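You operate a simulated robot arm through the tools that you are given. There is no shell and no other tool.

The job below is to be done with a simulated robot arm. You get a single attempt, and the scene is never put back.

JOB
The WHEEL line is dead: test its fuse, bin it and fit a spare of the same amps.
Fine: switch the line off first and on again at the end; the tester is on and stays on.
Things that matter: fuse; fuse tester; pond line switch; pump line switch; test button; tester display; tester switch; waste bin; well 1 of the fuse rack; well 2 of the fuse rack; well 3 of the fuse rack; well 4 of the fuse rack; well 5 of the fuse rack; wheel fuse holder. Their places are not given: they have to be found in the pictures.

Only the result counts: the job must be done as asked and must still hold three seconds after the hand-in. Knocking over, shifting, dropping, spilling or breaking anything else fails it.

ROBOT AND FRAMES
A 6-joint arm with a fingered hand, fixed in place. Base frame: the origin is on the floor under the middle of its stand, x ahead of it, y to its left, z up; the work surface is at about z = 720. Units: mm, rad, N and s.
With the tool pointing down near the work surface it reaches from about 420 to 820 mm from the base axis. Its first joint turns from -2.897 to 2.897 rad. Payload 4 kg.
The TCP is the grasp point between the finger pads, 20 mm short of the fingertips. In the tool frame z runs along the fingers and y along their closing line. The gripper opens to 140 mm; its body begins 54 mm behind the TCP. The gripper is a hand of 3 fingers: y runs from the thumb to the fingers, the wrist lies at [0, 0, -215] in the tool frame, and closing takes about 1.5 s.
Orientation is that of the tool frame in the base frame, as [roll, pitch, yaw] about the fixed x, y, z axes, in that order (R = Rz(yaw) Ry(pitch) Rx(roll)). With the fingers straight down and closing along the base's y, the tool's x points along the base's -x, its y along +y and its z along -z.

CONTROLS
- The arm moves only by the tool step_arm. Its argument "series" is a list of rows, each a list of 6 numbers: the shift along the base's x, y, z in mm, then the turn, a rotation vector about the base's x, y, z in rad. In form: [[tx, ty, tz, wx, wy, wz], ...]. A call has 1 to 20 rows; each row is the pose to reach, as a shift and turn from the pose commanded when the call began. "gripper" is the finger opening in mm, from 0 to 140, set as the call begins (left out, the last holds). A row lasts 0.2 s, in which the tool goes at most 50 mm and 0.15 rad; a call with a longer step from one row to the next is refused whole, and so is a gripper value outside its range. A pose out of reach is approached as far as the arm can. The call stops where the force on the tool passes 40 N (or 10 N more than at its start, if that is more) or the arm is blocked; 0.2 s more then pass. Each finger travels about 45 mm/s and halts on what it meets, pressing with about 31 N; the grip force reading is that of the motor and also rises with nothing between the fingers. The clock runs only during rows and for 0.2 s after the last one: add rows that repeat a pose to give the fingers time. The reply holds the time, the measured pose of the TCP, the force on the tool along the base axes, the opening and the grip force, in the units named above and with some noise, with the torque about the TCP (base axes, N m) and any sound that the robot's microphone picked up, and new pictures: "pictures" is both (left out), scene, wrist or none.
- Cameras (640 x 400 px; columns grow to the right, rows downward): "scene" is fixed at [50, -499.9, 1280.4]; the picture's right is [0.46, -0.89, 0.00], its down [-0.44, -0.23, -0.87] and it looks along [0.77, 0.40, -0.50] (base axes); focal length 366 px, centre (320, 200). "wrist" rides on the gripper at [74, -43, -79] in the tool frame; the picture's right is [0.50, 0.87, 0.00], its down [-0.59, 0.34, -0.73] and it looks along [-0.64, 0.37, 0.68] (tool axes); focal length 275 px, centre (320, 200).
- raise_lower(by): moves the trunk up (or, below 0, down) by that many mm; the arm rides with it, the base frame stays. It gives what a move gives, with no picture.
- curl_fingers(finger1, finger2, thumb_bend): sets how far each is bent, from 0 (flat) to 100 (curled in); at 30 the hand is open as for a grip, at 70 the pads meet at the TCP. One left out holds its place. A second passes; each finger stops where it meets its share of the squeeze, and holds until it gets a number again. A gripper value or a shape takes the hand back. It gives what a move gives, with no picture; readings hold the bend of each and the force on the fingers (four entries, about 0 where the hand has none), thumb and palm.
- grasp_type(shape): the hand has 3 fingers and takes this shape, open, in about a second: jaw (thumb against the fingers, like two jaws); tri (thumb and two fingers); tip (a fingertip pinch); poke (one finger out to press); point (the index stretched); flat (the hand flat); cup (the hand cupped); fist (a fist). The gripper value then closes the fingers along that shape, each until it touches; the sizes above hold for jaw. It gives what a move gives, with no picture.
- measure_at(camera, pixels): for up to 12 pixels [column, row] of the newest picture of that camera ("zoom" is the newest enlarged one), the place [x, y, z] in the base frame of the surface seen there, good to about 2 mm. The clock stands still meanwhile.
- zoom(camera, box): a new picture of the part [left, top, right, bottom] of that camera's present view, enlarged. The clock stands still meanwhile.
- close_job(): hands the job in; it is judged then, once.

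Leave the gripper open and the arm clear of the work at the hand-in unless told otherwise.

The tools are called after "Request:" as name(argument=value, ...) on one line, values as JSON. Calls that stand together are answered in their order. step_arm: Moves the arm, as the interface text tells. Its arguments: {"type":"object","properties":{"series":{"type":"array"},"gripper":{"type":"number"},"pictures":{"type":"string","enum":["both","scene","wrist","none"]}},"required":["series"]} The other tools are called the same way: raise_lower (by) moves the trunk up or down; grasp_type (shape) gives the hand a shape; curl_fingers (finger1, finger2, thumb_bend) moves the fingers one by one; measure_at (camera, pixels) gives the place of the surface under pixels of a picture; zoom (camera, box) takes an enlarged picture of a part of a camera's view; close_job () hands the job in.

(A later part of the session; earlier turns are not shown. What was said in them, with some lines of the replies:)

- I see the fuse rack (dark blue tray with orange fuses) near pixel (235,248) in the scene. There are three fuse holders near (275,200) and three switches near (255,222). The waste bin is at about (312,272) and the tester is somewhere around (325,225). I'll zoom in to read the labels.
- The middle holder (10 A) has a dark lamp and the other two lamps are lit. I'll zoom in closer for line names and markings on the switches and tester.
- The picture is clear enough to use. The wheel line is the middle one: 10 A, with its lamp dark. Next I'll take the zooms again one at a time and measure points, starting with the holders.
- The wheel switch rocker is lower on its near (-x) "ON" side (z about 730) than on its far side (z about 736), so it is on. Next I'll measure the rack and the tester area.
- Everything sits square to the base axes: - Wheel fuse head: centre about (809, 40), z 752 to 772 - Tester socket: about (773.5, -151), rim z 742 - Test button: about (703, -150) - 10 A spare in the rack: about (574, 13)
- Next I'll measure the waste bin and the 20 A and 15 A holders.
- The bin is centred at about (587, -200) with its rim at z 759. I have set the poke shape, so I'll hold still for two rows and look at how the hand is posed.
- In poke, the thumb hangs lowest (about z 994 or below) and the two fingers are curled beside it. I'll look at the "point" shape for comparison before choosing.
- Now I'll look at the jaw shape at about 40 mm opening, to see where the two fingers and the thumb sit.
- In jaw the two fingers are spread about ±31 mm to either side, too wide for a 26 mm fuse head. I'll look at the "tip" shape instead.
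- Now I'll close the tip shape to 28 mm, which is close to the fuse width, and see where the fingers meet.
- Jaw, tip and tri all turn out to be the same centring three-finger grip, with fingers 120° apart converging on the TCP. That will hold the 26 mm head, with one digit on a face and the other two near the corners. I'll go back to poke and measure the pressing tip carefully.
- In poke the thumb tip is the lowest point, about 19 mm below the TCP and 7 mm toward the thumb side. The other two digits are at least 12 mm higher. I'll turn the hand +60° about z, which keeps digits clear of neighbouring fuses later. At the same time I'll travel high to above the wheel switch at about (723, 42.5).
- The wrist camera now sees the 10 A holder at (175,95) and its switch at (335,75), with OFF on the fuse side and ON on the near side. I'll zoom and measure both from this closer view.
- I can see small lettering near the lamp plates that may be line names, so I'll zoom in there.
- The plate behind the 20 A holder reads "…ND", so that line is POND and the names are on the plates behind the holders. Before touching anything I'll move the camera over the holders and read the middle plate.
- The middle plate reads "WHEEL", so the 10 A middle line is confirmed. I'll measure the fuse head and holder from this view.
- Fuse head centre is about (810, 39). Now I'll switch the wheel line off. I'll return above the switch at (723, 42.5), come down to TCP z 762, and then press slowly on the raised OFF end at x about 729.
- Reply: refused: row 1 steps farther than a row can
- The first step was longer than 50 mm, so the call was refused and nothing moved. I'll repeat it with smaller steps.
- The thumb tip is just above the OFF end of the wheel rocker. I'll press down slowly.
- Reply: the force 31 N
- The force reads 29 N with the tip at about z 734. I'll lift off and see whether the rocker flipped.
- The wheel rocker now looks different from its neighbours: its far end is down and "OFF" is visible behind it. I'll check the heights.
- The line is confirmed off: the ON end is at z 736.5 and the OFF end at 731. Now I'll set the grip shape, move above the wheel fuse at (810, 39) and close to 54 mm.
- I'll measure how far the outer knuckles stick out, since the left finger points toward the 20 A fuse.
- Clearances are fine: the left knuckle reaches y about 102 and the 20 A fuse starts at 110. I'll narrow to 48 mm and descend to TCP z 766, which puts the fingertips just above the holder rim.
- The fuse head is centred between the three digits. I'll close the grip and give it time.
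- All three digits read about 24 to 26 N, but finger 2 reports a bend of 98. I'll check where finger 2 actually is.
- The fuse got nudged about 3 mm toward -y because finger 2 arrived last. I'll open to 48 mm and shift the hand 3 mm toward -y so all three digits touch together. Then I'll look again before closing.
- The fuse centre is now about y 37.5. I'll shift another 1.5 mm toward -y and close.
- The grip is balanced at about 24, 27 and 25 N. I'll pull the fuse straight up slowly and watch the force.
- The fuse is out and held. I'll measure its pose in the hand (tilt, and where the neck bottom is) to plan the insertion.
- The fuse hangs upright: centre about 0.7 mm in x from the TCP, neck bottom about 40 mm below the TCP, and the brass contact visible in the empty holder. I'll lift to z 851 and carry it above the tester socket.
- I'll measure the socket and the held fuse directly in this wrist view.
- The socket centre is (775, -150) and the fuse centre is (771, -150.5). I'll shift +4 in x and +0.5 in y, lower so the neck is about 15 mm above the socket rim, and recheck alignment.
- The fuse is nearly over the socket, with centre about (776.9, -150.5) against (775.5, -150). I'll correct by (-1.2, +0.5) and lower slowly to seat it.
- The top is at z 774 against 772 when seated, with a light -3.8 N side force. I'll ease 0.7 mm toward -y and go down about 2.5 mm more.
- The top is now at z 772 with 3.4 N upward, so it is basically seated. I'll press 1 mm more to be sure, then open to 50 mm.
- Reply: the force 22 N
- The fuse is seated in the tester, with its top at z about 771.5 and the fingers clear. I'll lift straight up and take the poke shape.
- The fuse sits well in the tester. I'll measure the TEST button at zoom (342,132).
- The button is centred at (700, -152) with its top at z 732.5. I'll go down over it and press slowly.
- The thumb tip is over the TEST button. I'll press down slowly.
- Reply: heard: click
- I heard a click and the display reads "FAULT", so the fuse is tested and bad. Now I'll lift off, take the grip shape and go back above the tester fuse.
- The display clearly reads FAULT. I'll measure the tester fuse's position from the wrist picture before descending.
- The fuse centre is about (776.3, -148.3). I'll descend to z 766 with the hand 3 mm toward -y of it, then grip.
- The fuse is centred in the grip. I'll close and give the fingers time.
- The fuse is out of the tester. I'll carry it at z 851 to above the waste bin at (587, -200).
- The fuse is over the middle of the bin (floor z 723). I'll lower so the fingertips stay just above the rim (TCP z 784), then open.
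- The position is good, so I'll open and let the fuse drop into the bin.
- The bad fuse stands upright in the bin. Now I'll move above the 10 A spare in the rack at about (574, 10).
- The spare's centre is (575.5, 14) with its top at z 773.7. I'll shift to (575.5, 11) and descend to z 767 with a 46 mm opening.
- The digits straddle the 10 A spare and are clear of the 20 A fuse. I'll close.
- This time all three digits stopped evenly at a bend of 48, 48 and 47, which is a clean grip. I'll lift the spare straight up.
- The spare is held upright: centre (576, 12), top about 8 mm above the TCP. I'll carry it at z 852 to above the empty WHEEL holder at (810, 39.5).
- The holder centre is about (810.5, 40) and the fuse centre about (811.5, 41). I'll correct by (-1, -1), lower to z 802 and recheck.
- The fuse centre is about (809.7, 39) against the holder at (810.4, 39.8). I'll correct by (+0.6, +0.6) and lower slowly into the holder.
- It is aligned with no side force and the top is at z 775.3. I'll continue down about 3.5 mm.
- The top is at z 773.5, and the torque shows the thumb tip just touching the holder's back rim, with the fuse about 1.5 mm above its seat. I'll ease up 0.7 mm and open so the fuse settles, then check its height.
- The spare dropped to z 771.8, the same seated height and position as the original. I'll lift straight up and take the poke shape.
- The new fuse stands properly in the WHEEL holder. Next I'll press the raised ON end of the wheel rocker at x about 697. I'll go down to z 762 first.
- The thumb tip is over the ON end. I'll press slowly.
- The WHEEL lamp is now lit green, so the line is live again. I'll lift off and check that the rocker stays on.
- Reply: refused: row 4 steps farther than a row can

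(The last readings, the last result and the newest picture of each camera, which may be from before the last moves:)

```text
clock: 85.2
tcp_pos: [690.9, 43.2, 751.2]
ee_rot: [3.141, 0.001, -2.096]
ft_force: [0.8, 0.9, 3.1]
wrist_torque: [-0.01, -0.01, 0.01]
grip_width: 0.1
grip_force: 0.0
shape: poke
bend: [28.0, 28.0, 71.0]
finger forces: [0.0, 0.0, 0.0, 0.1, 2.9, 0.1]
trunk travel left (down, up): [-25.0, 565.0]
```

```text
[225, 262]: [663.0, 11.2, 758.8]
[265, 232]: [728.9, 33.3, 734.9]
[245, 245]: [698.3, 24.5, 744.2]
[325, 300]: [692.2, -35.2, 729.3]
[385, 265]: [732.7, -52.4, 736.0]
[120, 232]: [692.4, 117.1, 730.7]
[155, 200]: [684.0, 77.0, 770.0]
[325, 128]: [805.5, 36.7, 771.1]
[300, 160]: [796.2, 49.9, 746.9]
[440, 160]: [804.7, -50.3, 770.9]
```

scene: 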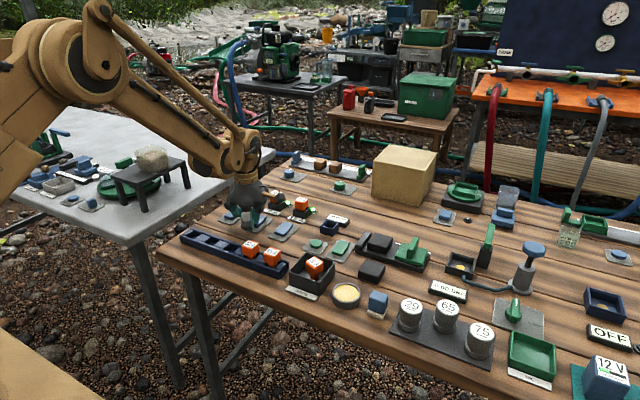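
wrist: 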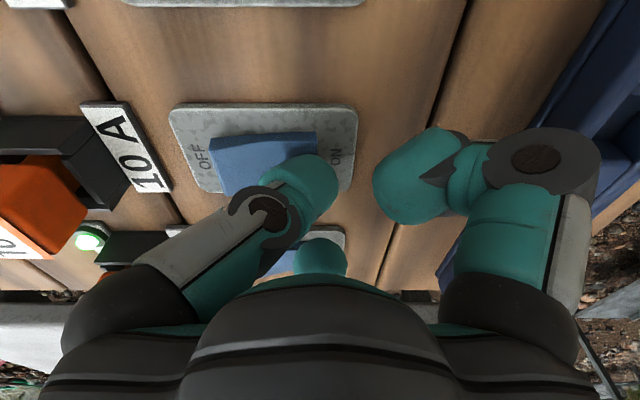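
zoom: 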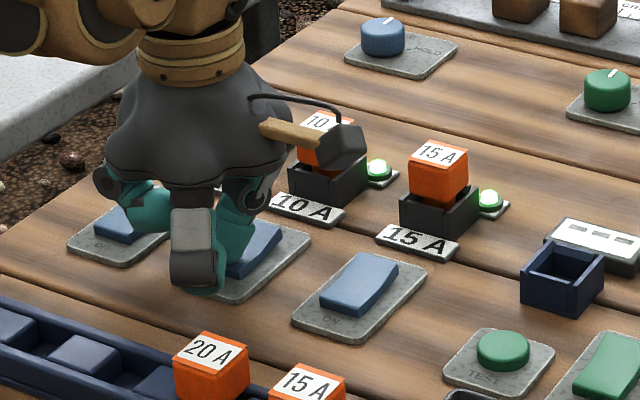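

The last call was refused for step size, so nothing moved. First I'll press 1.5 mm more to be sure the rocker is fully over, then lift off with smaller steps.

Request:
step_arm(series=[[0, 0, -0.8, 0, 0, 0], [0, 0, -1.5, 0, 0, 0], [0, 0, -1.5, 0, 0, 0]], pictures="none")

Request:
step_arm(series=[[0, 0, 8, 0, 0, 0], [0, 0, 40, 0, 0, 0], [0, 0, 85, 0, 0, 0], [-25, -20, 110, 0, 0, 0], [-50, -40, 135, 0, 0, 0], [-80, -60, 160, 0, 0, 0], [-80, -60, 160, 0, 0, 0]], pictures="both")

Request:
zoom(camera="scene", box=[210, 165, 340, 255])

```text
clock: 86.0
tcp_pos: [690.2, 41.9, 750.5]
ee_rot: [-3.14, 0.0, -2.094]
ft_force: [4.0, -0.7, 22.1]
wrist_torque: [0.11, -0.2, -0.04]
grip_width: 0.0
grip_force: 0.0
shape: poke
bend: [28.0, 28.0, 71.0]
finger forces: [0.1, 0.1, 0.1, 0.0, 21.3, 0.1]
trunk travel left (down, up): [-25.0, 565.0]
```

```text
clock: 87.6
tcp_pos: [610.9, -18.3, 907.6]
ee_rot: [3.14, 0.0, -2.095]
ft_force: [0.1, 0.3, 0.5]
wrist_torque: [0.0, -0.02, -0.03]
grip_width: 0.0
grip_force: 0.1
shape: poke
bend: [28.0, 28.0, 71.0]
finger forces: [0.1, 0.0, 0.0, 0.0, 0.0, 0.1]
trunk travel left (down, up): [-25.0, 565.0]
```

scene: 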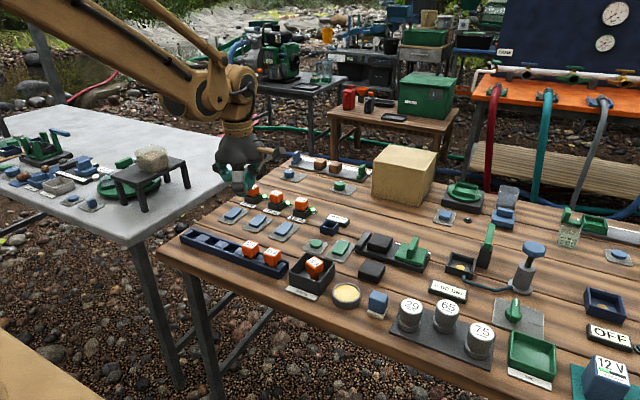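
wrist: 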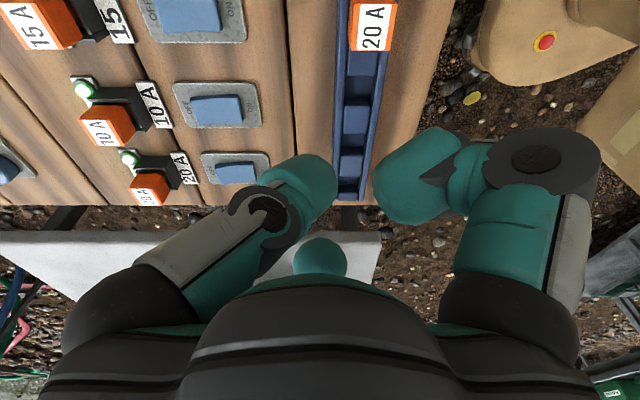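

```text
4.44 times, centred on (275, 210) of scene
```

zoom: 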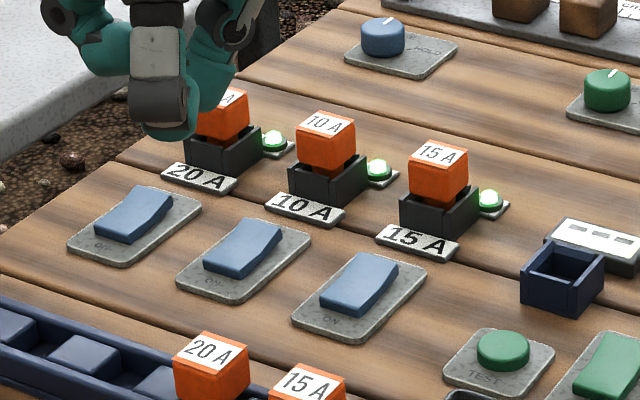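

All three lamps are lit, the wheel rocker matches its neighbours, and the tester still shows dashes, so it is on. I'll raise the arm clear, open the hand, and take a final look.

Request:
step_arm(series=[[0, -20, 40, 0, 0, 0], [0, -40, 80, 0, 0, 0], [0, -60, 100, 0, 0, 0], [0, -60, 100, 0, 0, 0]], pictures="none")

Request:
grasp_type(shape="jaw")

Request:
step_arm(series=[[0, 0, 0, 0, 0, 0], [0, 0, 0, 0, 0, 0], [0, 0, 0, 0, 0, 0]], gripper=140, pictures="both")

Request:
zoom(camera="scene", box=[180, 170, 380, 300])

Request:
zoom(camera="scene", box=[220, 175, 320, 237])

```text
clock: 88.6
tcp_pos: [611.8, -77.9, 1007.3]
ee_rot: [3.142, 0.002, -2.092]
ft_force: [0.2, 0.6, -0.5]
wrist_torque: [-0.01, -0.01, 0.01]
grip_width: 0.0
grip_force: 0.1
shape: poke
bend: [28.0, 28.0, 71.0]
finger forces: [0.1, 0.0, 0.0, 0.0, 0.0, 0.0]
trunk travel left (down, up): [-25.0, 565.0]
```

```text
clock: 89.5
tcp_pos: [611.9, -77.4, 1008.4]
ee_rot: [-3.141, 0.0, -2.094]
ft_force: [0.7, 1.6, 0.6]
wrist_torque: [-0.01, 0.0, 0.01]
grip_width: 139.8
grip_force: 0.1
shape: jaw
bend: [30.0, 30.0, 30.0]
finger forces: [0.0, 0.0, 0.1, 0.0, 0.0, 0.0]
trunk travel left (down, up): [-25.0, 565.0]
```

```text
clock: 90.3
tcp_pos: [610.8, -78.1, 1009.4]
ee_rot: [3.142, 0.001, -2.096]
ft_force: [0.7, -0.1, 0.4]
wrist_torque: [0.0, 0.0, 0.0]
grip_width: 140.1
grip_force: 0.0
shape: jaw
bend: [30.0, 30.0, 30.0]
finger forces: [0.0, 0.1, 0.1, 0.0, 0.0, 0.1]
trunk travel left (down, up): [-25.0, 565.0]
```

scene: 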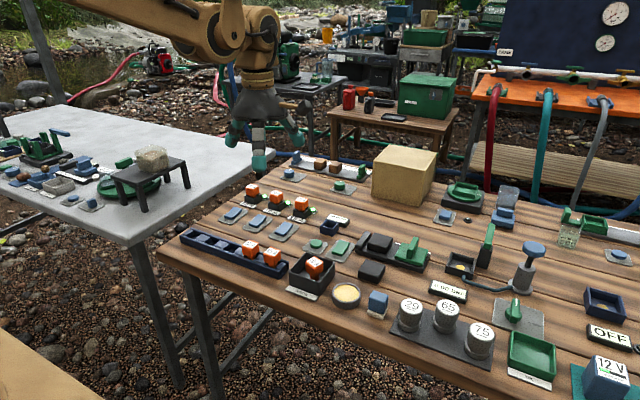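
wrist: 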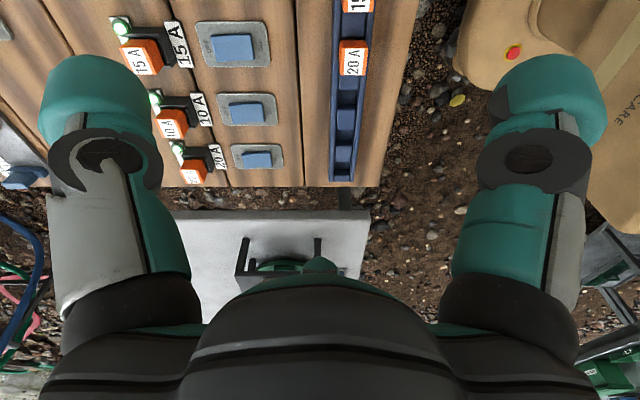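

```text
3.08 times, centred on (280, 235) of scene
```

zoom: 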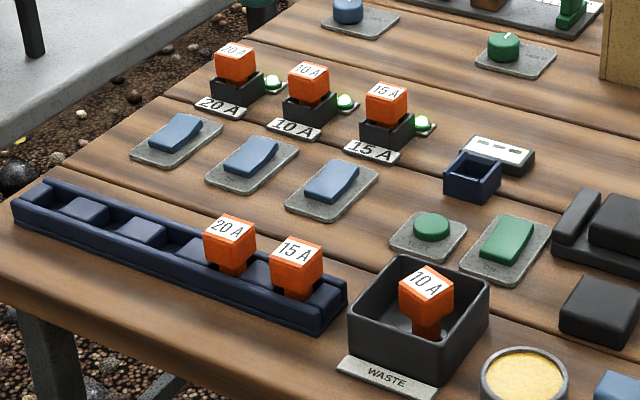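

```text
6.40 times, centred on (270, 206) of scene
```

zoom: 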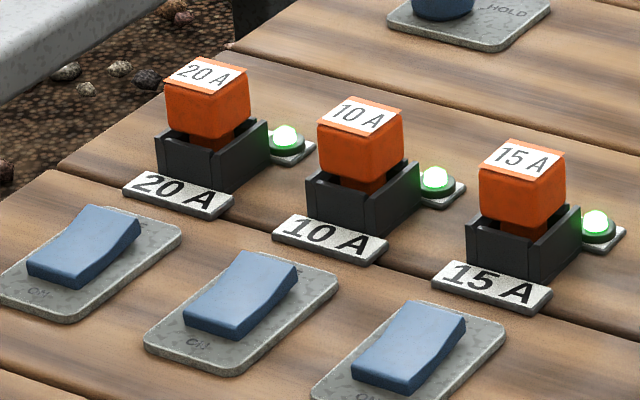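

The final pictures show what the job asked for:
- The bad 10 A fuse is in the waste bin.
- The 10 A spare is in the WHEEL holder with its lamp lit.
- All three line switches are on.
- The tester is still on, with an empty socket.
- The other fuses have not moved.

The hand is open and the arm is clear, so I'll hand the job in.

Request:
close_job()

```text
The job is handed in.
```

The WHEEL line is working again: its lamp is lit, and the job is handed in.

- **Old fuse:** I switched the WHEEL line off, pulled its 10 A fuse and tested it. The tester showed FAULT, so the fuse is now in the waste bin.
- **Spare:** I fitted the 10 A spare from the rack into the WHEEL holder and switched the line back on. It was the only 10 A spare, and I did not test it before fitting.
- **Everything else:** the POND and PUMP lines stayed on, and the tester was left on. In the last pictures nothing else had moved, the hand was open and the arm was clear of the work.
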